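You operate a simulated robot arm through the tools that you are given. There is no shell and no other tool. Be economical: measure what you need, move in short steps, check, and stop when the job is done.

Carry out the task below with a simulated robot arm. There is one attempt and no reset: what you move stays moved.

Task
Write the work slip's address and tariff into the clamped meter.
Fine: the probe is linked, leave it on; the clock stays.

It is judged by the outcome, as a careful person would: the job done as asked, and still so three seconds after it is handed in. It fails if anything else is knocked over, pushed out of place, dropped, spilled or broken.

Robot
A 6-joint arm with a fingered hand on a trunk, on a base that drives. Base frame: it is fixed to the floor where the robot stands at the start and does not move with it; the origin is under the middle of the robot, x ahead of it, y to its left, z up. Units: cm, degrees, N and s.
With the tool pointing down near the work surface it reaches from about 16 to 82 cm from the robot's upright axis, wherever it stands. Its first joint turns from -166.0 to 166.0 degrees. Places, roughly: holder switch [-220, -130, 80]; left clamp [-230, -140, 90]; medium meter [-175, -225, 75]; mode knob [-230, -110, 80]; probe [-225, -125, 100]; programmer switch [-240, -100, 80]; right clamp [-230, -120, 90]; value knob [-240, -110, 80]; work slip [-210, -120, 80]; write key [-230, -110, 80]. Payload 4 kg.
The tool frame sits at the grasp point between the pads (the TCP): z along the fingers, y along the line on which they close. The tips reach 2 cm beyond it. Largest opening 14 cm; the body of the gripper starts 5.4 cm behind the TCP. The gripper is a hand of 3 fingers: y runs from the thumb to the fingers, the wrist lies at [0, 0, -21.5] in the tool frame, and closing takes about 1.5 s.
Orientation is told as [roll, pitch, yaw] about the base's x, y, z axes, in that order, counted from this pose: with the fingers straight down and closing along the base's y, the tool's x points along the base's -x, its y along +y and its z along -z.

Tools
- The arm moves only by the tool nudge_tool. Its argument "commands" is a list of rows, each a list of 3 entries, a list of its own where there are three numbers: the shift along the tool's x, y, z in cm, then the turn, a rotation vector about the tool's x, y, z in degrees, then the finger opening in cm, from 0 to 14. In form: [[[dx, dy, dz], [ax, ay, az], gripper], ...]. A call has 1 to 20 rows; each row is the pose to reach, as a shift and turn from the pose commanded when the call began, along the tool's axes at that moment. A row lasts 0.2 s, in which the tool goes at most 5 cm and 8.6 degrees; a call with a longer step from one row to the next is refused whole, and so is a gripper value outside its range. A pose out of reach is approached as far as the arm can. The call stops where the force on the tool passes 40 N (or 10 N more than at its start, if that is more) or the arm is blocked; 0.2 s more then pass. The fingers move at their own pace (about 4.5 cm/s each) and stop on an object; they squeeze with about 31 N. The grip force told is the motor's: it shows also when the fingers shut on nothing. Time passes only in rows, and 0.2 s behind the last, so rows that repeat a pose let the fingers close. The reply holds the time, the measured pose of the TCP, the force on the tool along the base axes, the opening and the grip force, in the units named above and with some noise, with the torque about the TCP (base axes, N m) and any sound that the robot's microphone picked up.
- Cameras (640 x 400 px; columns grow to the right, rows downward): "scene" is now at [6.71, 16.96, 147.17]; the picture's right is [-0.23, -0.97, 0.00], its down [-0.53, 0.12, -0.84] and it looks along [0.82, -0.19, -0.54] (base axes); focal length 251 px, centre (320, 200). "wrist" rides on the gripper at [7.4, -4.3, -7.9] in the tool frame; the picture's right is [0.50, 0.87, 0.00], its down [-0.59, 0.34, -0.73] and it looks along [-0.64, 0.37, 0.68] (tool axes); focal length 275 px, centre (320, 200). There is no depth. A picture from a camera that has moved, and an enlarged one, comes with that camera's place and axes in the base frame and with its lens.
- capture(camera): a new picture of that camera. The clock stands still meanwhile.
- lift_body(by): slides the trunk up (or, below 0, down) by that many cm; the arm and the scene camera ride with it, the base frame stays. It gives what a move gives, with no picture.
- roll_base(legs): drives the robot by 1 to 6 legs, each [ahead, left, turn to the left] in cm, cm and degrees, along the robot's own axes; the way and the turn of a leg run together, so that a leg with both is an arc; at most 150 cm and 180 degrees a leg. The arm and the cameras ride along, it lands a little off, and it stops where it bumps. It gives what a move gives.
- grasp_type(shape): the hand has 3 fingers and takes this shape, open, in about a second: jaw (thumb against the fingers, like two jaws); tri (thumb and two fingers); tip (a fingertip pinch); poke (one finger out to press); point (the index stretched); flat (the hand flat); cup (the hand cupped); fist (a fist). The gripper value then closes the fingers along that shape, each until it touches; the sizes above hold for jaw. It gives what a move gives, with no picture.
- pan_tilt(pan, tilt): turns the head with the scene camera to pan (to the left, within 120 degrees either way) and tilt (down, from -29 to 69), counted from straight ahead of the robot. It gives what a move gives.
- close_up(camera, box): a new picture of the part [left, top, right, bottom] of that camera's present view, enlarged. The clock stands still meanwhile.
- close_job(): hands the job in; it is judged then, once.

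Go step by step. Nothing tells you exact positions but the pictures and the camera data: compare them with the known pose of the tool, close in by small moves and look again before you grip or let go. The budget is 135 turns and 112 pictures, counting those below and the enlarged ones. Unless the task says otherwise, let go and move clear before handing in, and close with one line.

The tools are called after "Emit:" as name(argument=value, ...) on one line, values as JSON. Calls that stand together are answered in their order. nudge_tool: Moves the arm, as the interface text tells. Its arguments: {"type":"object","properties":{"commands":{"type":"array","items":{"type":"array"}}},"required":["commands"]} The other tools are called the same way: lift_body (by) slides the trunk up or down; grasp_type (shape) gives the hand a shape; roll_base (legs) drives the base; pan_tilt (pan, tilt) turns the head that bears the scene camera; capture (camera) takes a picture; close_up (camera, box) takes an enlarged picture of a part of a camera's view; close_job () hands the job in.

At the start:

```text
time: 0.0
position: [48.37, -6.77, 112.57]
tcp_rot: [0.0, 0.0, 0.0]
contact_force: [0.3, -0.6, 0.3]
moment: [-0.03, 0.01, -0.01]
finger_gap: 13.99
grip_force: 0.0
shape: jaw
trunk travel left (down, up): [-5.0, 54.0]
robot x, y, heading: [0.25, 0.07, -0.1]
head pan, tilt: [-13.2, 32.9]
```

scene: 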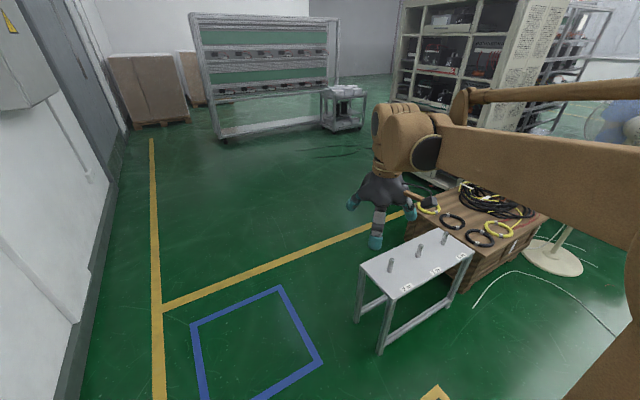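
wrist: 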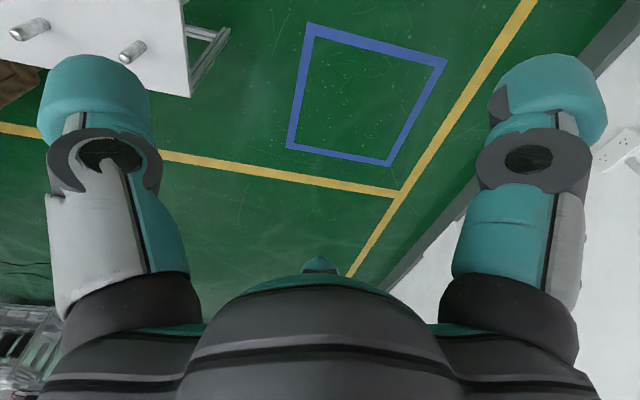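

I see the start area; the meter bench is behind me to the right. I'll turn the head that way first.

Emit:
pan_tilt(pan=-120, tilt=20)

Emit:
capture(camera="scene")

```text
time: 1.8
position: [48.26, -6.69, 112.67]
tcp_rot: [0.0, 0.0, 0.0]
contact_force: [0.1, 0.2, 0.1]
moment: [0.0, 0.0, 0.0]
finger_gap: 13.98
grip_force: 0.0
shape: jaw
trunk travel left (down, up): [-5.0, 54.0]
robot x, y, heading: [0.19, 0.15, 0.1]
head pan, tilt: [-120.0, 20.0]
```

```text
109 pictures are left
camera scene: at [-6.63, 10.92, 149.24], right [-0.87, 0.5, 0.0], down [0.17, 0.3, -0.94], along [-0.47, -0.81, -0.34], focal length 251 px, centre (320, 200)
```

scene: 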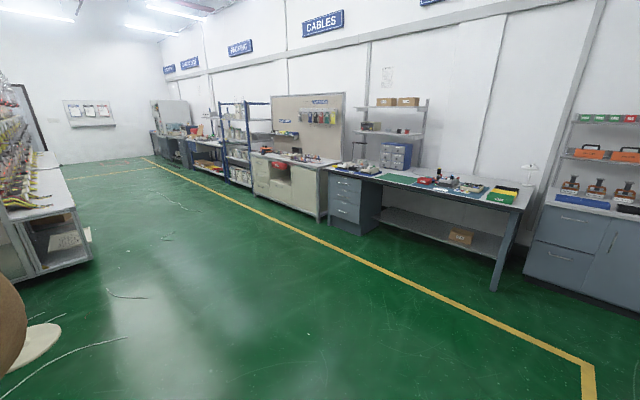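

I can see the bench with red and blue devices. I'll enlarge it to understand the layout.

Emit:
close_up(camera="scene", box=[320, 120, 560, 270])

Emit:
close_up(camera="scene", box=[400, 150, 540, 230])

```text
2.67 times, centred on (440, 195) of scene
camera zoom: at [-6.63, 10.92, 149.24], right [-0.87, 0.5, 0.0], down [0.17, 0.3, -0.94], along [-0.47, -0.81, -0.34], focal length 669 px, centre (0, 213)
```

zoom: 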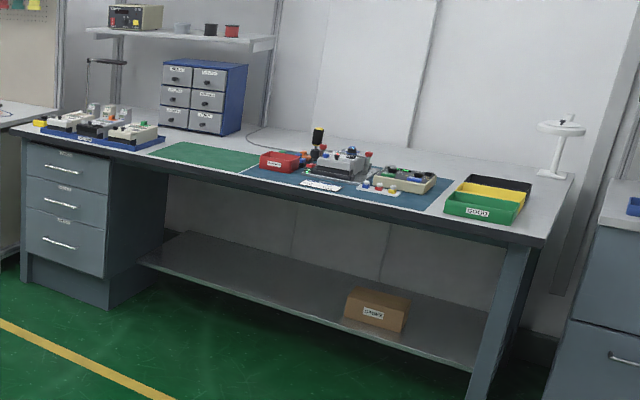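

```text
4.57 times, centred on (470, 190) of scene
camera zoom: at [-6.63, 10.92, 149.24], right [-0.87, 0.5, 0.0], down [0.17, 0.3, -0.94], along [-0.47, -0.81, -0.34], focal length 1146 px, centre (-366, 246)
```

zoom: 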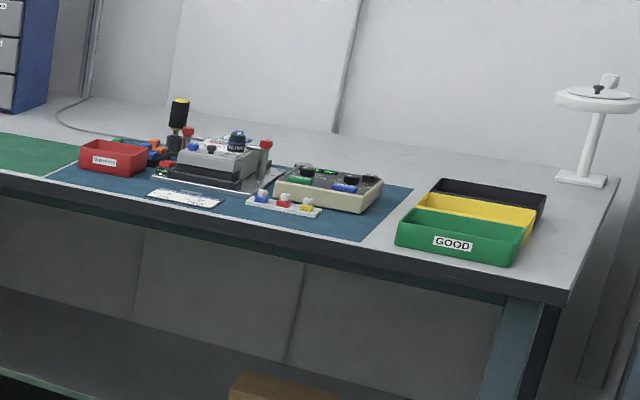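

The bench top is near z=80 with its front edge running ~13° off the y axis. I'll back off, turn to heading ≈ -167° and look before approaching.

Emit:
lift_body(by=15)

Emit:
roll_base(legs=[[-105, -70, 0], [0, 0, -167], [30, 20, 0]])

Emit:
pan_tilt(pan=0, tilt=35)

Emit:
capture(camera="scene")

```text
time: 3.6
position: [48.28, -6.66, 127.63]
tcp_rot: [0.1, 0.0, 0.0]
contact_force: [0.2, 0.2, -0.1]
moment: [0.0, -0.01, -0.02]
finger_gap: 14.02
grip_force: 0.1
shape: jaw
trunk travel left (down, up): [-20.0, 39.0]
robot x, y, heading: [-0.26, 0.17, 0.1]
head pan, tilt: [-120.0, 20.0]
```

```text
time: 18.7
position: [-178.27, -103.2, 127.57]
tcp_rot: [0.0, 0.0, -165.9]
contact_force: [-0.1, 0.8, 0.3]
moment: [0.0, -0.04, 0.0]
finger_gap: 13.96
grip_force: 0.0
shape: jaw
trunk travel left (down, up): [-20.0, 39.0]
robot x, y, heading: [-129.78, -97.3, -166.1]
head pan, tilt: [-120.0, 20.0]
```

```text
time: 20.7
position: [-178.08, -103.16, 127.62]
tcp_rot: [0.1, 0.0, -165.9]
contact_force: [0.2, -0.2, -0.3]
moment: [-0.02, 0.01, -0.01]
finger_gap: 13.96
grip_force: 0.0
shape: jaw
trunk travel left (down, up): [-20.0, 39.0]
robot x, y, heading: [-129.42, -98.15, -165.8]
head pan, tilt: [0.0, 35.0]
```

```text
106 pictures are left
camera scene: at [-131.7, -117.97, 161.85], right [-0.24, 0.97, 0.0], down [0.56, 0.14, -0.82], along [-0.79, -0.2, -0.57], focal length 251 px, centre (320, 200)
```

scene: 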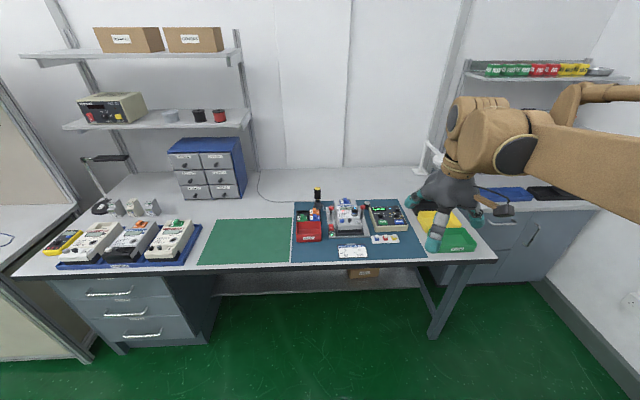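

Emit:
close_up(camera="scene", box=[285, 180, 435, 270])

Emit:
close_up(camera="scene", box=[330, 235, 405, 265])

Emit:
close_up(camera="scene", box=[30, 210, 210, 275])

```text
4.27 times, centred on (360, 225) of scene
camera zoom: at [-131.7, -117.97, 161.85], right [-0.24, 0.97, 0.0], down [0.56, 0.14, -0.82], along [-0.79, -0.2, -0.57], focal length 1070 px, centre (149, 93)
```

zoom: 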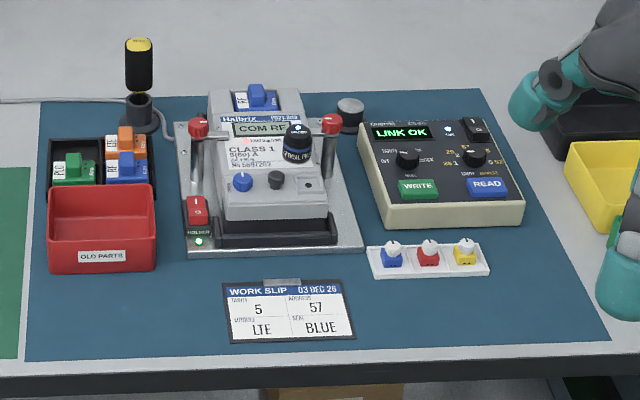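

```text
8.53 times, centred on (368, 250) of scene
camera zoom: at [-131.7, -117.97, 161.85], right [-0.24, 0.97, 0.0], down [0.56, 0.14, -0.82], along [-0.79, -0.2, -0.57], focal length 2140 px, centre (-85, -227)
```

zoom: 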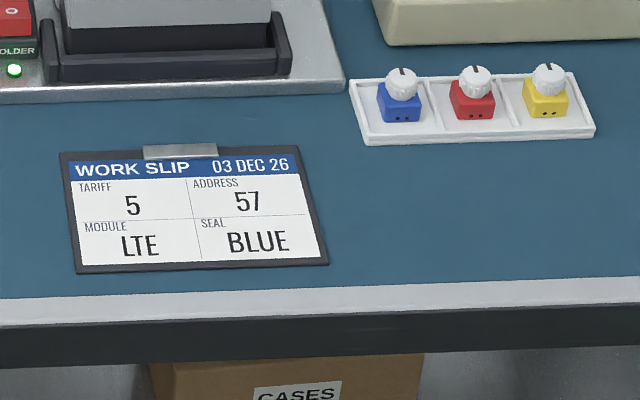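

```text
3.56 times, centred on (120, 242) of scene
camera zoom: at [-131.7, -117.97, 161.85], right [-0.24, 0.97, 0.0], down [0.56, 0.14, -0.82], along [-0.79, -0.2, -0.57], focal length 892 px, centre (1031, 49)
```

zoom: 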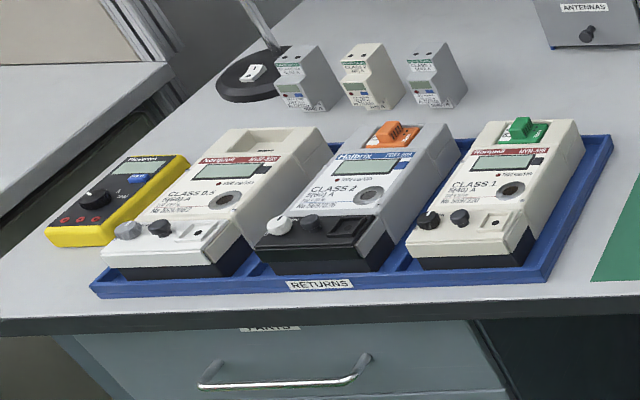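

The slip reads tariff 5, address 57. The programmer shows LINK OK; I move closer to read its dials.

Emit:
roll_base(legs=[[36, -6, 0]])

Emit:
pan_tilt(pan=-10, tilt=50)

Emit:
capture(camera="scene")

```text
time: 23.1
position: [-214.89, -106.22, 127.52]
tcp_rot: [0.0, 0.0, -165.9]
contact_force: [-0.8, 0.2, 0.0]
moment: [0.0, -0.05, 0.01]
finger_gap: 14.02
grip_force: 0.1
shape: jaw
trunk travel left (down, up): [-20.0, 39.0]
robot x, y, heading: [-166.31, -100.76, -165.8]
head pan, tilt: [0.0, 35.0]
```

```text
time: 23.8
position: [-214.85, -106.16, 127.7]
tcp_rot: [0.0, 0.0, -165.9]
contact_force: [0.7, 0.7, -0.2]
moment: [-0.03, 0.01, -0.01]
finger_gap: 13.97
grip_force: 0.1
shape: jaw
trunk travel left (down, up): [-20.0, 39.0]
robot x, y, heading: [-166.4, -100.46, -166.0]
head pan, tilt: [-10.0, 50.0]
```

```text
102 pictures are left
camera scene: at [-167.43, -119.44, 159.68], right [-0.07, 1.0, 0.0], down [0.76, 0.05, -0.64], along [-0.64, -0.05, -0.77], focal length 251 px, centre (320, 200)
```

scene: 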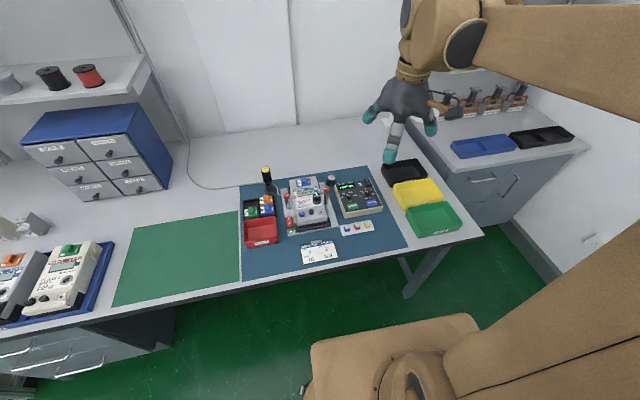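

Emit:
close_up(camera="scene", box=[330, 172, 390, 222])

Emit:
close_up(camera="scene", box=[275, 165, 355, 245])

```text
8.00 times, centred on (360, 197) of scene
camera zoom: at [-167.43, -119.44, 159.68], right [-0.07, 1.0, 0.0], down [0.76, 0.05, -0.64], along [-0.64, -0.05, -0.77], focal length 2006 px, centre (0, 224)
```

zoom: 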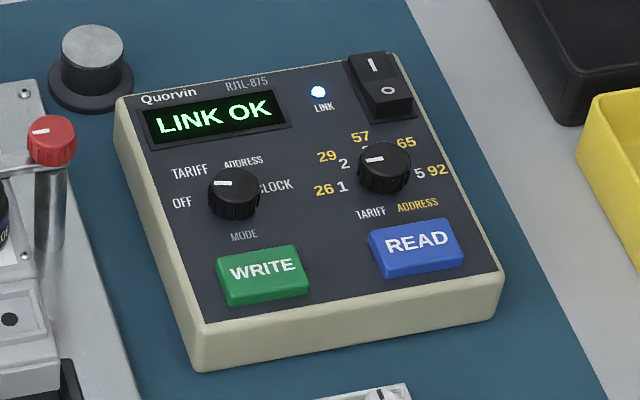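

```text
5.00 times, centred on (315, 205) of scene
camera zoom: at [-167.43, -119.44, 159.68], right [-0.07, 1.0, 0.0], down [0.76, 0.05, -0.64], along [-0.64, -0.05, -0.77], focal length 1254 px, centre (345, 175)
```

zoom: 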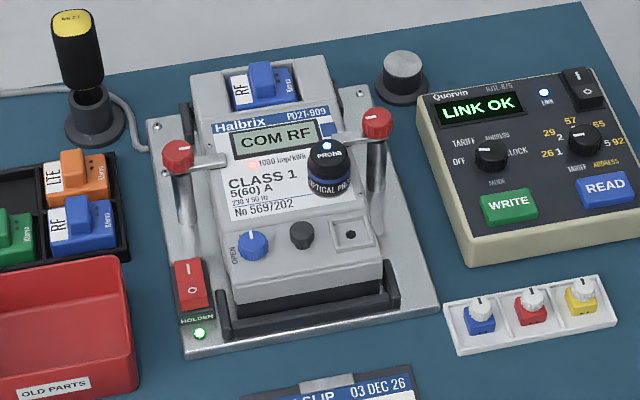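

Dials are clear: mode OFF/TARIFF/ADDRESS/CLOCK, value with white tariffs 1–5 and yellow addresses 26–92. Triangulated: mode knob top ≈(-234.1,-112.3,83.9), value knob ≈(-236.4,-104.7,83.9); I'll hover over the mode knob.

Emit:
nudge_tool(commands=[[[-2.9, 0.2, 2.9], [0, 0, 0], 6], [[-5.8, 0.4, 5.8], [0, 0, 0], 6], [[-8.7, 0.6, 8.7], [0, 0, 0], 6], [[-11.6, 0.8, 11.6], [0, 0, 0], 6], [[-14.5, 1, 14.5], [0, 0, 0], 6], [[-17.4, 1.1, 17.4], [0, 0, 0], 6], [[-20.2, 1.27, 20.2], [0, 0, 0], 6], [[-20.2, 1.27, 20.2], [0, 0, 0], 6]])

Emit:
capture(camera="wrist")

Emit:
close_up(camera="scene", box=[300, 130, 420, 230])

```text
time: 25.6
position: [-234.02, -112.48, 107.35]
tcp_rot: [0.1, 0.0, -165.9]
contact_force: [-0.3, 0.4, 0.8]
moment: [0.01, -0.02, 0.0]
finger_gap: 6.02
grip_force: 0.1
shape: jaw
trunk travel left (down, up): [-20.0, 39.0]
robot x, y, heading: [-166.15, -101.0, -166.0]
head pan, tilt: [-10.0, 50.0]
```

```text
99 pictures are left
camera wrist: at [-227.81, -106.53, 115.15], right [0.7, -0.72, 0.0], down [-0.49, -0.47, 0.73], along [-0.53, -0.51, -0.68], focal length 275 px, centre (320, 200)
```

wrist: 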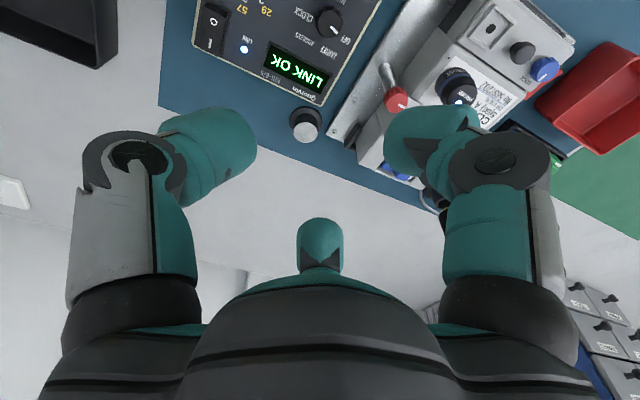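

```text
4.00 times, centred on (360, 180) of scene
camera zoom: at [-167.36, -119.42, 159.68], right [-0.07, 1.0, 0.0], down [0.76, 0.05, -0.64], along [-0.64, -0.05, -0.77], focal length 1003 px, centre (160, 280)
```

zoom: 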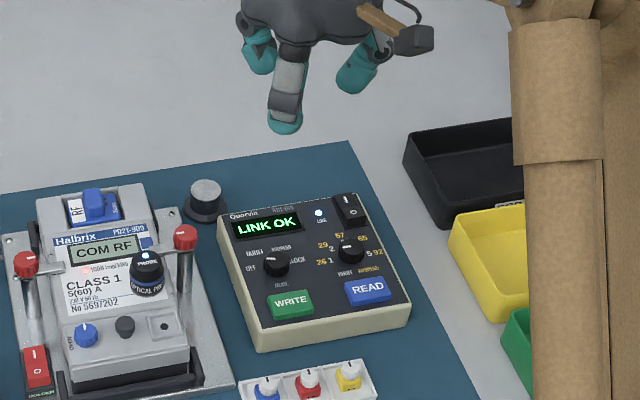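

I hover above the programmer. I'll zoom on the panel in both views to read the pointers.

Emit:
close_up(camera="wrist", box=[190, 0, 390, 110])

Emit:
close_up(camera="scene", box=[345, 180, 385, 210])

```text
3.20 times, centred on (290, 55) of wrist
camera zoom: at [-227.81, -106.53, 115.15], right [0.7, -0.72, 0.0], down [-0.49, -0.47, 0.73], along [-0.53, -0.51, -0.68], focal length 881 px, centre (416, 664)
```

zoom: 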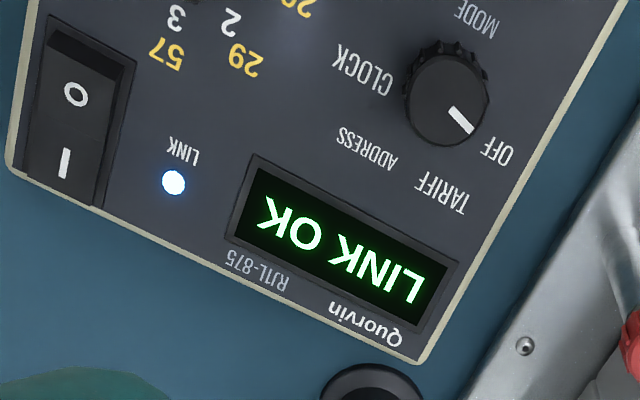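

```text
13.33 times, centred on (365, 195) of scene
camera zoom: at [-167.36, -119.42, 159.68], right [-0.07, 1.0, 0.0], down [0.76, 0.05, -0.64], along [-0.64, -0.05, -0.77], focal length 3343 px, centre (-280, 267)
```

zoom: 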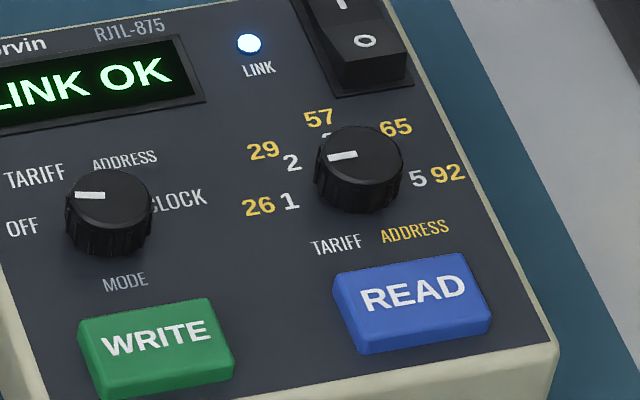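

Mode pointer sits at OFF, value at 1/26; clockwise turns are needed. Jaw fingers look widely spaced for a 2.5 cm knob, so I'll look at the "tip" and "tri" shapes.

Emit:
grasp_type(shape="tri")

Emit:
nudge_tool(commands=[[[0, 0, 0], [0, 0, 0], 2.5], [[0, 0, 0], [0, 0, 0], 2.5], [[0, 0, 0], [0, 0, 0], 2.5], [[0, 0, 0], [0, 0, 0], 2.5], [[0, 0, 0], [0, 0, 0], 2.5], [[0, 0, 0], [0, 0, 0], 2.5]])

Emit:
capture(camera="wrist")

Emit:
close_up(camera="scene", box=[320, 110, 420, 190])

Emit:
grasp_type(shape="tip")

Emit:
nudge_tool(commands=[[[0, 0, 0], [0, 0, 0], 2.5], [[0, 0, 0], [0, 0, 0], 2.5], [[0, 0, 0], [0, 0, 0], 2.5], [[0, 0, 0], [0, 0, 0], 2.5], [[0, 0, 0], [0, 0, 0], 2.5], [[0, 0, 0], [0, 0, 0], 2.5]])

Emit:
capture(camera="wrist")

Emit:
close_up(camera="scene", box=[320, 110, 420, 190])

```text
time: 26.5
position: [-234.1, -112.31, 107.39]
tcp_rot: [0.0, 0.1, -165.9]
contact_force: [-0.1, -0.5, 0.3]
moment: [-0.02, -0.01, 0.0]
finger_gap: 13.99
grip_force: 0.0
shape: tri
trunk travel left (down, up): [-20.0, 39.0]
robot x, y, heading: [-166.59, -100.79, -165.8]
head pan, tilt: [-10.0, 50.0]
```

```text
time: 27.9
position: [-233.94, -112.46, 107.34]
tcp_rot: [0.0, 0.0, -165.9]
contact_force: [0.7, -0.2, 0.2]
moment: [0.02, -0.01, 0.01]
finger_gap: 2.55
grip_force: 0.1
shape: tri
trunk travel left (down, up): [-20.0, 39.0]
robot x, y, heading: [-166.49, -101.07, -165.9]
head pan, tilt: [-10.0, 50.0]
```

```text
95 pictures are left
camera wrist: at [-227.85, -106.52, 115.15], right [0.7, -0.72, 0.0], down [-0.49, -0.47, 0.73], along [-0.53, -0.51, -0.68], focal length 275 px, centre (320, 200)
```

wrist: 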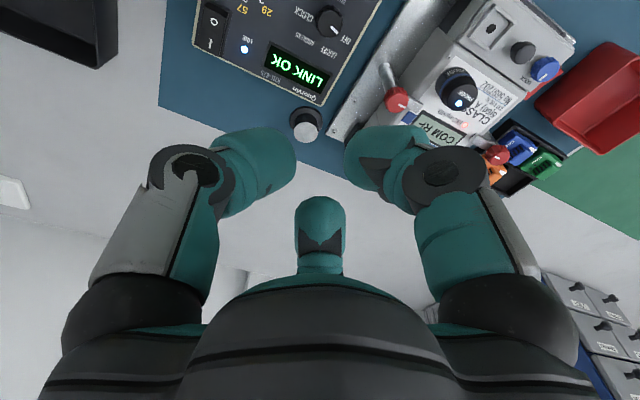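

```text
5.00 times, centred on (370, 150) of scene
camera zoom: at [-167.43, -119.43, 159.68], right [-0.07, 1.0, 0.0], down [0.76, 0.05, -0.64], along [-0.64, -0.05, -0.77], focal length 1254 px, centre (70, 450)
```

zoom: 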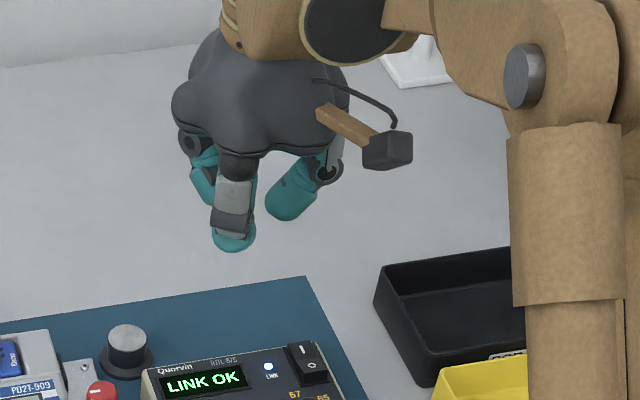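

```text
time: 28.8
position: [-233.98, -112.4, 107.34]
tcp_rot: [0.1, 0.0, -165.9]
contact_force: [-0.1, 0.5, 0.6]
moment: [0.01, -0.01, 0.0]
finger_gap: 14.02
grip_force: 0.0
shape: tip
trunk travel left (down, up): [-20.0, 39.0]
robot x, y, heading: [-166.46, -100.84, -165.9]
head pan, tilt: [-10.0, 50.0]
```

```text
time: 30.2
position: [-234.04, -112.42, 107.3]
tcp_rot: [0.1, 0.0, -165.9]
contact_force: [0.8, 0.3, -0.3]
moment: [0.0, -0.04, 0.03]
finger_gap: 2.55
grip_force: 0.1
shape: tip
trunk travel left (down, up): [-20.0, 39.0]
robot x, y, heading: [-166.56, -100.91, -165.9]
head pan, tilt: [-10.0, 50.0]
```

```text
93 pictures are left
camera wrist: at [-227.85, -106.52, 115.15], right [0.7, -0.72, 0.0], down [-0.49, -0.47, 0.73], along [-0.53, -0.51, -0.68], focal length 275 px, centre (320, 200)
```

wrist: 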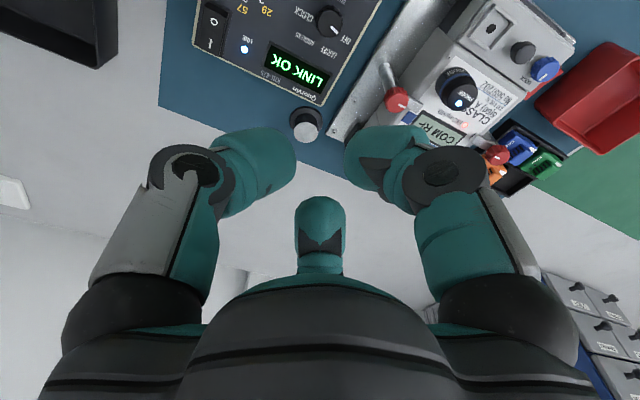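

```text
5.00 times, centred on (370, 150) of scene
camera zoom: at [-167.43, -119.44, 159.68], right [-0.07, 1.0, 0.0], down [0.76, 0.05, -0.64], along [-0.64, -0.05, -0.77], focal length 1254 px, centre (70, 450)
```

zoom: 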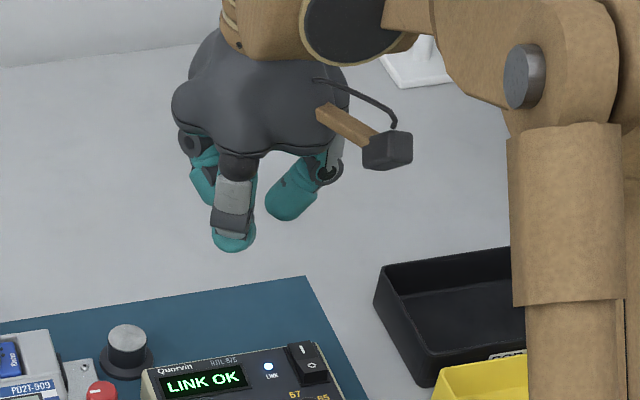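

Both shapes converge to a three-finger pinch — good for a knob. I pre-rotate -80° (so the fingers avoid the keys) and descend partway over the mode knob.

Emit:
nudge_tool(commands=[[[0, 0, 1.5], [0, 0, -8], 4.5], [[0, 0, 3], [0, 0, -16], 4.5], [[0, 0, 4.5], [0, 0, -24], 4.5], [[0, 0, 6], [0, 0, -32], 4.5], [[0, 0, 7.5], [0, 0, -40], 4.5], [[0, 0, 9], [0, 0, -48], 4.5], [[0, 0, 10.5], [0, 0, -56], 4.5], [[0, 0, 12], [0, 0, -64], 4.5], [[0, 0, 13.5], [0, 0, -72], 4.5], [[0, 0, 15], [0, 0, -80], 4.5], [[0, 0, 15], [0, 0, -80], 4.5]])

Emit:
capture(camera="wrist")

Emit:
close_up(camera="scene", box=[310, 130, 410, 230])

```text
time: 32.6
position: [-233.75, -113.73, 92.4]
tcp_rot: [0.0, 0.3, -86.7]
contact_force: [-0.2, -0.3, 0.0]
moment: [-0.04, -0.02, -0.01]
finger_gap: 4.46
grip_force: 0.0
shape: tip
out of reach, approached as far as the arm can: row 10, 11
trunk travel left (down, up): [-20.0, 39.0]
robot x, y, heading: [-166.41, -100.77, -165.8]
head pan, tilt: [-10.0, 50.0]
```

```text
91 pictures are left
camera wrist: at [-238.33, -106.72, 100.22], right [0.84, 0.55, 0.0], down [0.37, -0.57, 0.73], along [0.4, -0.61, -0.68], focal length 275 px, centre (320, 200)
```

wrist: 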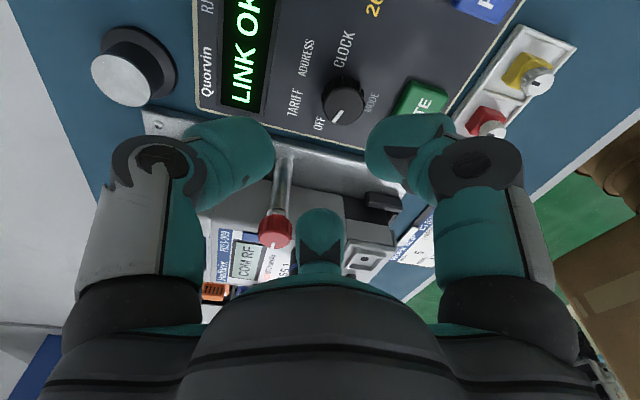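

```text
4.00 times, centred on (360, 180) of scene
camera zoom: at [-167.44, -119.37, 159.69], right [-0.07, 1.0, 0.0], down [0.76, 0.05, -0.64], along [-0.64, -0.05, -0.77], focal length 1003 px, centre (160, 280)
```

zoom: 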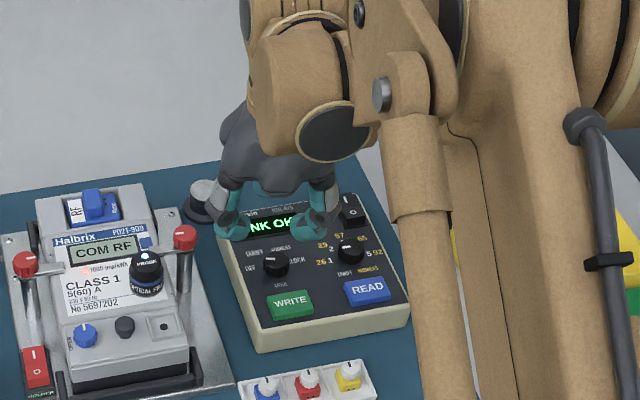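

The wrist and scene rays agree best with the knob top at ≈(-232.9,-112.4,85.5). I'll back the rotation off by ~14° and re-measure.

Emit:
nudge_tool(commands=[[[0, 0, 0], [0, 0, 7], 4.5], [[0, 0, 0], [0, 0, 14], 4.5], [[0, 0, 0], [0, 0, 14], 4.5]])

```text
time: 33.4
position: [-233.75, -113.74, 92.39]
tcp_rot: [0.0, 0.0, -100.0]
contact_force: [0.2, -0.1, 0.3]
moment: [0.0, 0.04, 0.01]
finger_gap: 4.46
grip_force: 0.0
shape: tip
trunk travel left (down, up): [-20.0, 39.0]
robot x, y, heading: [-166.5, -100.94, -165.9]
head pan, tilt: [-10.0, 50.0]
```

Emit:
nudge_tool(commands=[[[1.47, 0.6, 0], [0, 0, 0], 4.5], [[1.47, 0.6, 2], [0, 0, 0], 4.5], [[1.47, 0.6, 3.8], [0, 0, 0], 4.5], [[1.47, 0.6, 3.8], [0, 0, 0], 4.5]])

Emit:
capture(camera="wrist")

Emit:
close_up(camera="scene", box=[325, 160, 395, 220])

```text
time: 34.4
position: [-232.87, -112.43, 88.6]
tcp_rot: [0.1, 0.0, -99.9]
contact_force: [-0.7, -0.5, 0.4]
moment: [0.02, 0.03, 0.0]
finger_gap: 4.49
grip_force: 0.1
shape: tip
trunk travel left (down, up): [-20.0, 39.0]
robot x, y, heading: [-166.54, -100.66, -166.0]
head pan, tilt: [-10.0, 50.0]
```

```text
89 pictures are left
camera wrist: at [-235.77, -104.51, 96.41], right [0.94, 0.34, 0.0], down [0.23, -0.64, 0.73], along [0.25, -0.69, -0.68], focal length 275 px, centre (320, 200)
```

wrist: 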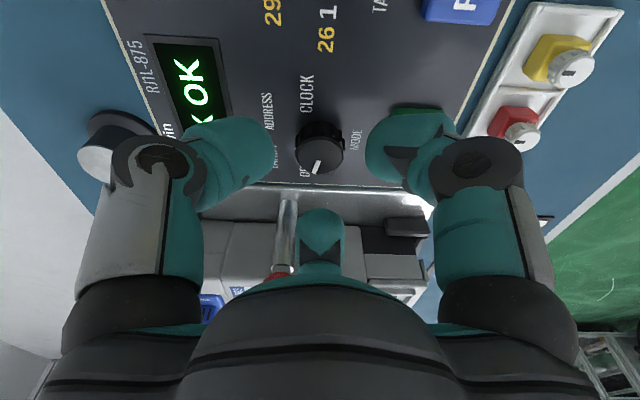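

```text
6.67 times, centred on (360, 190) of scene
camera zoom: at [-167.43, -119.43, 159.68], right [-0.07, 1.0, 0.0], down [0.76, 0.05, -0.64], along [-0.64, -0.05, -0.77], focal length 1672 px, centre (53, 267)
```

zoom: 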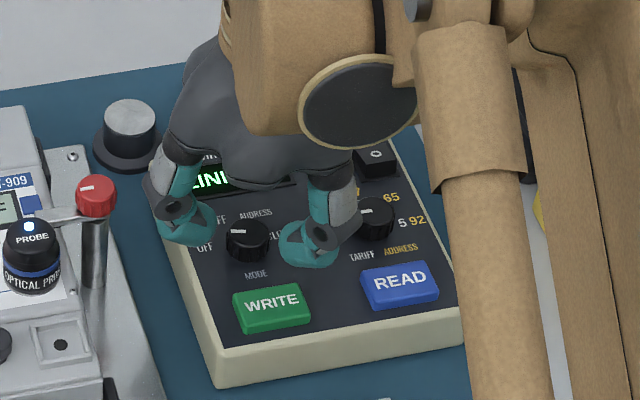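

The fingers straddle the mode knob symmetrically. I descend the rest of the way with a narrower opening and check.

Emit:
nudge_tool(commands=[[[0, 0, 0.6], [0, 0, 0], 3.8], [[0, 0, 1.2], [0, 0, 0], 3.8], [[0, 0, 1.9], [0, 0, 0], 3.8], [[0, 0, 1.9], [0, 0, 0], 3.8]])

Emit:
close_up(camera="wrist", box=[180, 60, 480, 250])

Emit:
close_up(camera="scene", box=[325, 160, 395, 220])

```text
time: 35.4
position: [-233.03, -112.54, 86.73]
tcp_rot: [0.0, 0.0, -99.8]
contact_force: [-0.7, -0.1, -0.3]
moment: [-0.01, 0.02, 0.02]
finger_gap: 3.81
grip_force: 0.0
shape: tip
trunk travel left (down, up): [-20.0, 39.0]
robot x, y, heading: [-166.2, -101.25, -166.3]
head pan, tilt: [-10.0, 50.0]
```

```text
2.11 times, centred on (330, 155) of wrist
camera zoom: at [-235.82, -104.51, 94.51], right [0.94, 0.34, 0.0], down [0.23, -0.64, 0.73], along [0.25, -0.69, -0.68], focal length 580 px, centre (299, 295)
```

zoom: 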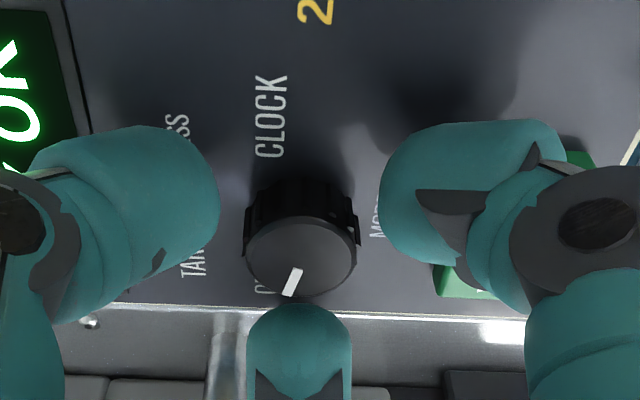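

```text
6.67 times, centred on (360, 190) of scene
camera zoom: at [-167.43, -119.43, 159.68], right [-0.07, 1.0, 0.0], down [0.76, 0.05, -0.64], along [-0.64, -0.05, -0.77], focal length 1672 px, centre (53, 267)
```

zoom: 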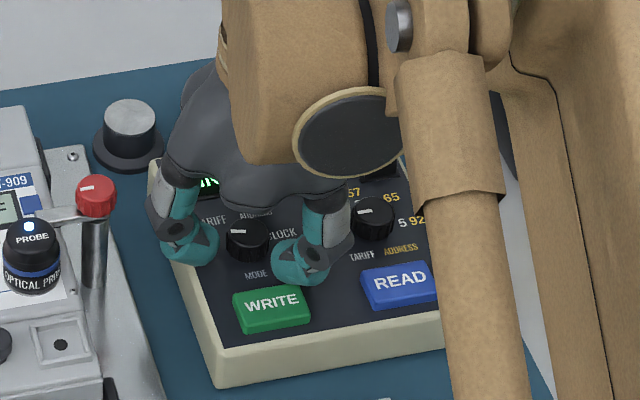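

Emit:
nudge_tool(commands=[[[0, 0, 0.3], [0, 0, 0], 3.8], [[0, 0, 0.5], [0, 0, 0], 3.8], [[0, 0, 0.5], [0, 0, 0], 2], [[0, 0, 0.5], [0, 0, 0], 2], [[0, 0, 0.5], [0, 0, 0], 2], [[0, 0, 0.5], [0, 0, 0], 2], [[0, 0, 0.5], [0, 0, 0], 2]])

Emit:
close_up(camera="wrist", box=[180, 60, 480, 250])

Emit:
close_up(camera="scene", box=[325, 160, 395, 220])

```text
time: 37.0
position: [-232.82, -112.39, 86.23]
tcp_rot: [0.1, 0.0, -99.9]
contact_force: [0.7, -0.5, 1.8]
moment: [0.01, -0.03, -0.01]
finger_gap: 2.04
grip_force: 0.1
shape: tip
trunk travel left (down, up): [-20.0, 39.0]
robot x, y, heading: [-166.15, -100.67, -166.0]
head pan, tilt: [-10.0, 50.0]
```

```text
2.11 times, centred on (330, 155) of wrist
camera zoom: at [-235.79, -104.49, 94.01], right [0.94, 0.34, 0.0], down [0.23, -0.64, 0.73], along [0.25, -0.69, -0.68], focal length 580 px, centre (299, 295)
```

zoom: 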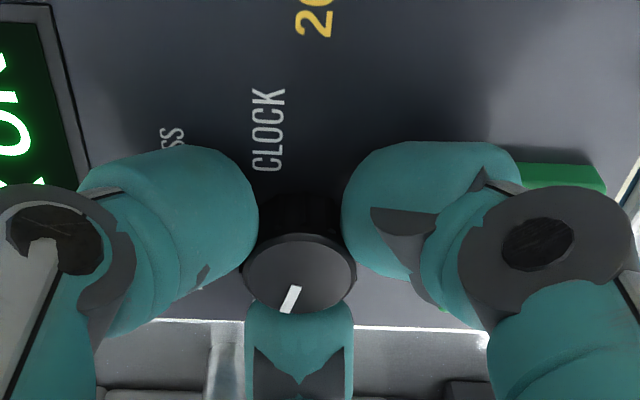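

```text
6.67 times, centred on (360, 190) of scene
camera zoom: at [-167.42, -119.44, 159.68], right [-0.07, 1.0, 0.0], down [0.76, 0.05, -0.64], along [-0.64, -0.05, -0.77], focal length 1672 px, centre (53, 267)
```

zoom: 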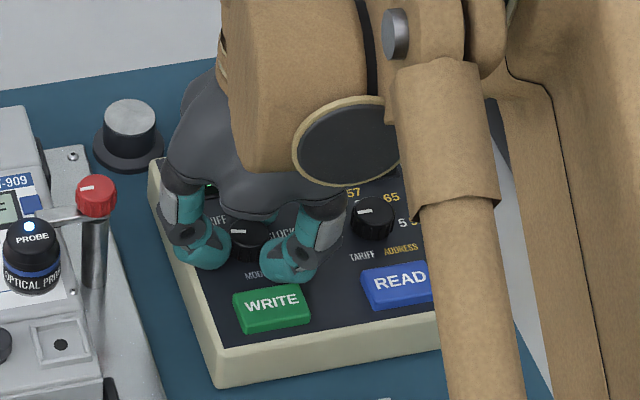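

The fingers aren't touching yet; I keep closing until they grip.

Emit:
nudge_tool(commands=[[[0, 0, 0], [0, 0, 0], 1], [[0, 0, 0], [0, 0, 0], 0], [[0, 0, 0], [0, 0, 0], 0], [[0, 0, 0], [0, 0, 0], 0], [[0, 0, 0], [0, 0, 0], 0]])

Emit:
close_up(camera="wrist", box=[180, 60, 480, 250])

```text
time: 38.2
position: [-232.86, -112.43, 86.07]
tcp_rot: [0.0, 0.0, -99.9]
contact_force: [6.3, 0.4, -4.5]
moment: [-0.05, -0.15, 0.03]
finger_gap: 1.88
grip_force: 31.0
shape: tip
trunk travel left (down, up): [-20.0, 39.0]
robot x, y, heading: [-166.66, -101.15, -165.9]
head pan, tilt: [-10.0, 50.0]
```

```text
2.11 times, centred on (330, 155) of wrist
camera zoom: at [-235.78, -104.5, 94.01], right [0.94, 0.34, 0.0], down [0.23, -0.64, 0.73], along [0.25, -0.69, -0.68], focal length 580 px, centre (299, 295)
```

zoom: 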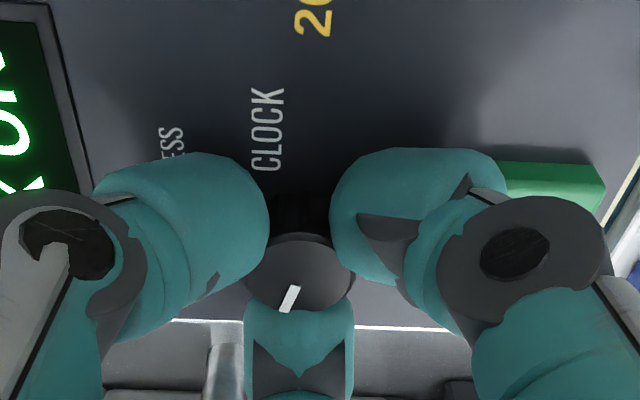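

Gripped at 31 N. I twist clockwise one detent (~50°) and listen.

Emit:
nudge_tool(commands=[[[0, 0, 0], [0, 0, 8], 0], [[0, 0, 0], [0, 0, 16], 0], [[0, 0, 0], [0, 0, 24], 0], [[0, 0, 0], [0, 0, 32], 0], [[0, 0, 0], [0, 0, 40], 0], [[0, 0, 0], [0, 0, 48], 0], [[0, 0, 0], [0, 0, 48], 0]])

Emit:
capture(camera="wrist")

```text
time: 39.8
position: [-232.86, -112.42, 86.14]
tcp_rot: [0.0, 0.0, -148.0]
contact_force: [8.4, -0.4, -5.3]
moment: [-0.04, -0.1, -0.01]
finger_gap: 1.9
grip_force: 31.5
shape: tip
trunk travel left (down, up): [-20.0, 39.0]
robot x, y, heading: [-166.25, -100.81, -166.0]
head pan, tilt: [-10.0, 50.0]
```

```text
82 pictures are left
camera wrist: at [-228.79, -105.01, 94.02], right [0.88, -0.47, 0.0], down [-0.32, -0.6, 0.73], along [-0.34, -0.65, -0.68], focal length 275 px, centre (320, 200)
```

wrist: 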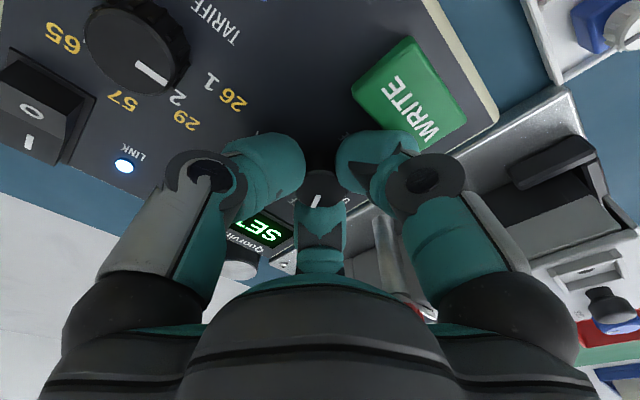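

Display changed to "SE…", and the knob follows. Another ~48°.

Emit:
nudge_tool(commands=[[[0, 0, 0], [0, 0, 8], 0], [[0, 0, 0], [0, 0, 16], 0], [[0, 0, 0], [0, 0, 24], 0], [[0, 0, 0], [0, 0, 32], 0], [[0, 0, 0], [0, 0, 40], 0], [[0, 0, 0], [0, 0, 48], 0], [[0, 0, 0], [0, 0, 48], 0]])

Emit:
capture(camera="wrist")

```text
time: 41.4
position: [-232.88, -112.58, 86.23]
tcp_rot: [0.0, 0.0, 164.1]
contact_force: [9.4, -3.5, -4.4]
moment: [-0.13, -0.08, -0.02]
finger_gap: 1.88
grip_force: 31.1
shape: tip
trunk travel left (down, up): [-20.0, 39.0]
robot x, y, heading: [-166.12, -100.55, -165.8]
head pan, tilt: [-10.0, 50.0]
```

```text
81 pictures are left
camera wrist: at [-224.5, -110.52, 94.01], right [0.24, -0.97, 0.0], down [-0.66, -0.16, 0.73], along [-0.71, -0.18, -0.68], focal length 275 px, centre (320, 200)
```

wrist: 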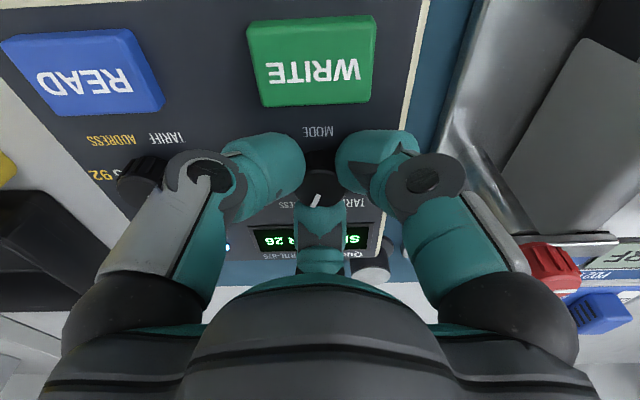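

Display reads "…R 26" – address mode, value 26. I release, rise and check.

Emit:
nudge_tool(commands=[[[0, 0, 0], [0, 0, 0], 3.8], [[0, 0, 0], [0, 0, 0], 3.8], [[0, 0, 0], [0, 0, 0], 3.8], [[0, 0, -3], [0, 0, 0], 4], [[0, 0, -6], [0, 0, 0], 4], [[0, 0, -6], [0, 0, 0], 4]])

Emit:
capture(camera="wrist")

Emit:
close_up(camera="scene", box=[325, 160, 395, 220])

```text
time: 42.8
position: [-232.9, -112.42, 92.13]
tcp_rot: [0.0, 0.0, 164.1]
contact_force: [0.3, 0.6, -0.2]
moment: [0.04, 0.0, 0.01]
finger_gap: 3.98
grip_force: 0.1
shape: tip
trunk travel left (down, up): [-20.0, 39.0]
robot x, y, heading: [-166.13, -101.19, -165.9]
head pan, tilt: [-10.0, 50.0]
```

```text
80 pictures are left
camera wrist: at [-224.55, -110.45, 100.06], right [0.24, -0.97, 0.0], down [-0.66, -0.17, 0.73], along [-0.71, -0.18, -0.68], focal length 275 px, centre (320, 200)
```

wrist: 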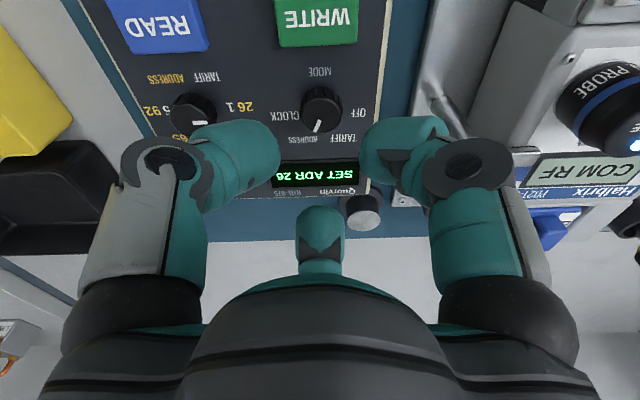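

```text
6.67 times, centred on (360, 190) of scene
camera zoom: at [-167.45, -119.44, 159.67], right [-0.07, 1.0, 0.0], down [0.76, 0.05, -0.64], along [-0.64, -0.05, -0.77], focal length 1672 px, centre (53, 267)
```

zoom: 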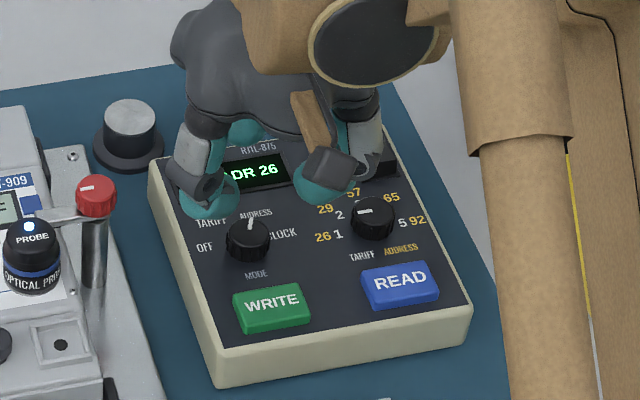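

Display "SET ADR 26". Next the value knob at ≈(-235,-105.3): I move over it, pre-rotated -90°, to check centring.

Emit:
nudge_tool(commands=[[[-0.6, -1, 0], [0, 0, -8.2], 4], [[-1.2, -2, 0], [0, 0, -16.4], 4], [[-1.8, -3, 0], [0, 0, -24.6], 4], [[-2.4, -4, 0], [0, 0, -32.8], 4], [[-3, -5, 0], [0, 0, -41], 4], [[-3.6, -5.8, 0], [0, 0, -49.2], 4], [[-3.97, -6.25, 0], [0, 0, -57.4], 4], [[-3.97, -6.25, 0], [0, 0, -65.6], 4], [[-3.97, -6.25, 0], [0, 0, -73.8], 4], [[-3.97, -6.25, 0.5], [0, 0, -82], 4], [[-3.97, -6.25, 1], [0, 0, -90], 4], [[-3.97, -6.25, 1], [0, 0, -90], 4]])

Emit:
capture(camera="wrist")

Emit:
close_up(camera="scene", box=[325, 160, 395, 220])

```text
time: 45.4
position: [-234.94, -105.3, 91.18]
tcp_rot: [0.0, 0.0, -105.7]
contact_force: [0.9, -0.9, 0.3]
moment: [0.01, -0.01, -0.01]
finger_gap: 3.95
grip_force: 0.1
shape: tip
trunk travel left (down, up): [-20.0, 39.0]
robot x, y, heading: [-166.2, -100.78, -165.8]
head pan, tilt: [-10.0, 50.0]
```

```text
78 pictures are left
camera wrist: at [-237.04, -97.13, 99.0], right [0.97, 0.25, 0.0], down [0.17, -0.66, 0.73], along [0.18, -0.71, -0.68], focal length 275 px, centre (320, 200)
```

wrist: 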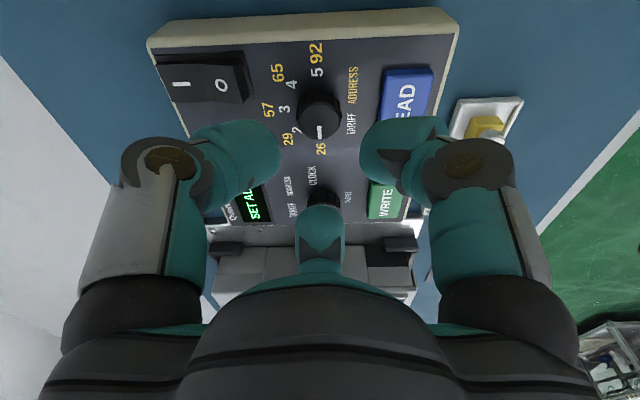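

```text
6.67 times, centred on (360, 190) of scene
camera zoom: at [-167.43, -119.43, 159.68], right [-0.07, 1.0, 0.0], down [0.76, 0.05, -0.64], along [-0.64, -0.05, -0.77], focal length 1672 px, centre (53, 267)
```

zoom: 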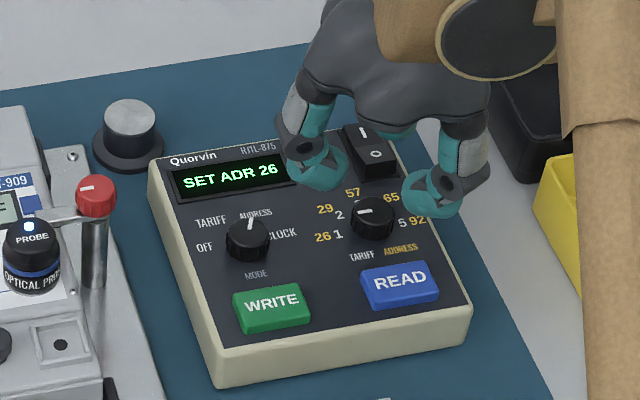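

Emit:
close_up(camera="wrist", box=[260, 80, 380, 160])

```text
5.00 times, centred on (320, 120) of wrist
camera zoom: at [-237.04, -97.13, 99.0], right [0.97, 0.25, 0.0], down [0.17, -0.66, 0.73], along [0.18, -0.71, -0.68], focal length 1376 px, centre (320, 600)
```

zoom: 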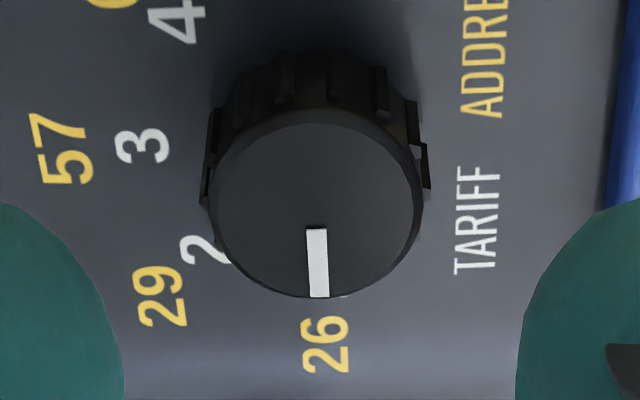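

Centred, but one finger would sit next to the power rocker. I'd rather start at about +25° and end at +115°, so I test in the air whether the wrist reaches that.

Emit:
nudge_tool(commands=[[[0, 0, -1], [0, 0, 8.5], 3.2], [[0, 0, -1], [0, 0, 17], 3.2], [[0, 0, -1], [0, 0, 25.5], 3.2], [[0, 0, -1], [0, 0, 34], 3.2], [[0, 0, -1], [0, 0, 42.5], 3.2], [[0, 0, -1], [0, 0, 51], 3.2], [[0, 0, -1], [0, 0, 59.5], 3.2], [[0, 0, -1], [0, 0, 68], 3.2], [[0, 0, -1], [0, 0, 76.5], 3.2], [[0, 0, -1], [0, 0, 85], 3.2], [[0, 0, -1], [0, 0, 93.5], 3.2], [[0, 0, -1], [0, 0, 102], 3.2], [[0, 0, -1], [0, 0, 110.5], 3.2], [[0, 0, -1], [0, 0, 119], 3.2], [[0, 0, -1], [0, 0, 127.5], 3.2], [[0, 0, -1], [0, 0, 136], 3.2], [[0, 0, -1], [0, 0, 144.5], 3.2], [[0, 0, -1], [0, 0, 153], 3.2], [[0, 0, -1], [0, 0, 161.5], 3.2], [[0, 0, -1], [0, 0, 170], 3.2]])

```text
time: 49.6
position: [-235.12, -105.32, 92.16]
tcp_rot: [0.1, 0.0, 83.9]
contact_force: [-0.4, 0.7, -0.5]
moment: [0.02, -0.01, 0.01]
finger_gap: 3.23
grip_force: 0.0
shape: tip
trunk travel left (down, up): [-20.0, 39.0]
robot x, y, heading: [-166.55, -100.82, -165.7]
head pan, tilt: [-10.0, 50.0]
```

The wrist reaches +110°. Now back to +25°, then descend onto the value knob.

Emit:
nudge_tool(commands=[[[0, 0, 0], [0, 0, -8.5], 3.2], [[0, 0, 0], [0, 0, -17], 3.2], [[0, 0, 0], [0, 0, -25.5], 3.2], [[0, 0, 0], [0, 0, -34], 3.2], [[0, 0, 0], [0, 0, -42.5], 3.2], [[0, 0, 0], [0, 0, -51], 3.2], [[-0.1, -0.1, 0], [0, 0, -59.5], 3.2], [[-0.2, -0.1, 0], [0, 0, -68], 3.2], [[-0.2, -0.1, 1], [0, 0, -76.5], 3.2], [[-0.2, -0.1, 2], [0, 0, -85], 3.2], [[-0.2, -0.1, 4], [0, 0, -85], 3.2], [[-0.2, -0.1, 4], [0, 0, -85], 3.2]])

Emit:
close_up(camera="wrist", box=[180, 60, 480, 250])

Emit:
close_up(camera="scene", box=[325, 160, 395, 220])

```text
time: 52.2
position: [-234.96, -105.05, 88.18]
tcp_rot: [0.0, 0.1, 169.1]
contact_force: [-0.5, 0.0, -0.1]
moment: [0.0, -0.01, 0.04]
finger_gap: 3.22
grip_force: 0.1
shape: tip
trunk travel left (down, up): [-20.0, 39.0]
robot x, y, heading: [-166.12, -100.81, -166.0]
head pan, tilt: [-10.0, 50.0]
```

```text
2.11 times, centred on (330, 155) of wrist
camera zoom: at [-226.72, -102.42, 95.95], right [0.33, -0.94, 0.0], down [-0.64, -0.22, 0.73], along [-0.69, -0.24, -0.68], focal length 580 px, centre (299, 295)
```

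zoom: 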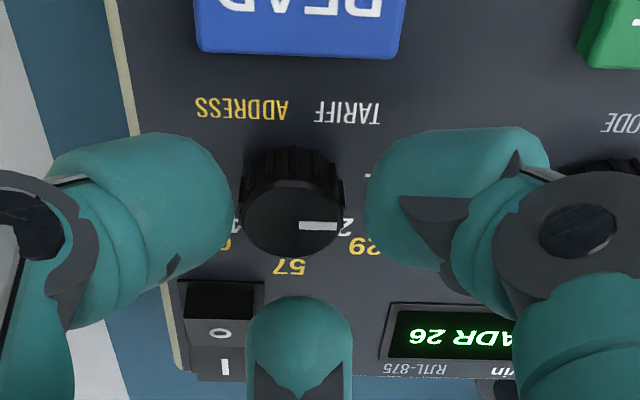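

```text
6.67 times, centred on (360, 190) of scene
camera zoom: at [-167.42, -119.43, 159.68], right [-0.07, 1.0, 0.0], down [0.76, 0.05, -0.64], along [-0.64, -0.05, -0.77], focal length 1672 px, centre (53, 267)
```

zoom: 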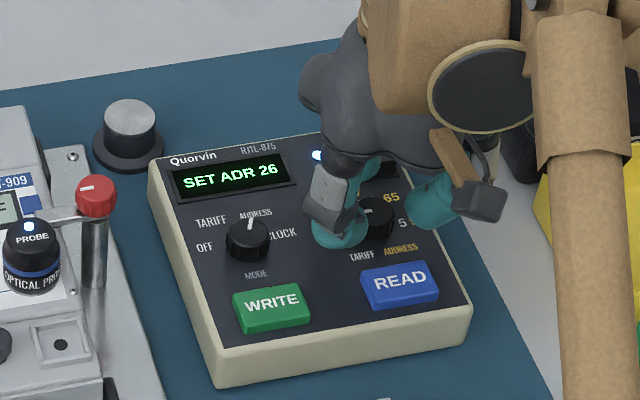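

Well centred, back finger to the left of the rocker. Descend, grip.

Emit:
nudge_tool(commands=[[[0, 0, 0.6], [0, 0, 0], 3.2], [[0, 0, 1.2], [0, 0, 0], 3.2], [[0, 0, 1.85], [0, 0, 0], 3.2], [[0, 0, 1.85], [0, 0, 0], 2], [[0, 0, 1.85], [0, 0, 0], 1], [[0, 0, 1.85], [0, 0, 0], 0], [[0, 0, 1.85], [0, 0, 0], 0], [[0, 0, 1.85], [0, 0, 0], 0]])

Emit:
close_up(camera="wrist", box=[180, 60, 480, 250])

```text
time: 54.0
position: [-234.78, -105.25, 86.33]
tcp_rot: [0.0, 0.0, 169.1]
contact_force: [4.7, -2.2, -7.6]
moment: [-0.05, -0.15, 0.04]
finger_gap: 2.05
grip_force: 30.8
shape: tip
trunk travel left (down, up): [-20.0, 39.0]
robot x, y, heading: [-166.04, -101.1, -166.3]
head pan, tilt: [-10.0, 50.0]
```

```text
2.11 times, centred on (330, 155) of wrist
camera zoom: at [-226.76, -102.53, 94.13], right [0.33, -0.94, 0.0], down [-0.64, -0.22, 0.73], along [-0.69, -0.24, -0.68], focal length 580 px, centre (299, 295)
```

zoom: 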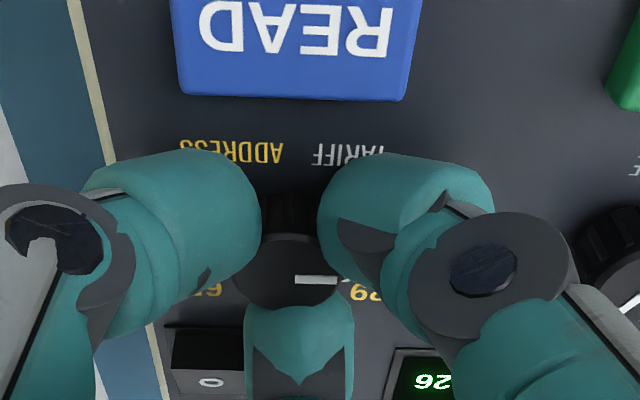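

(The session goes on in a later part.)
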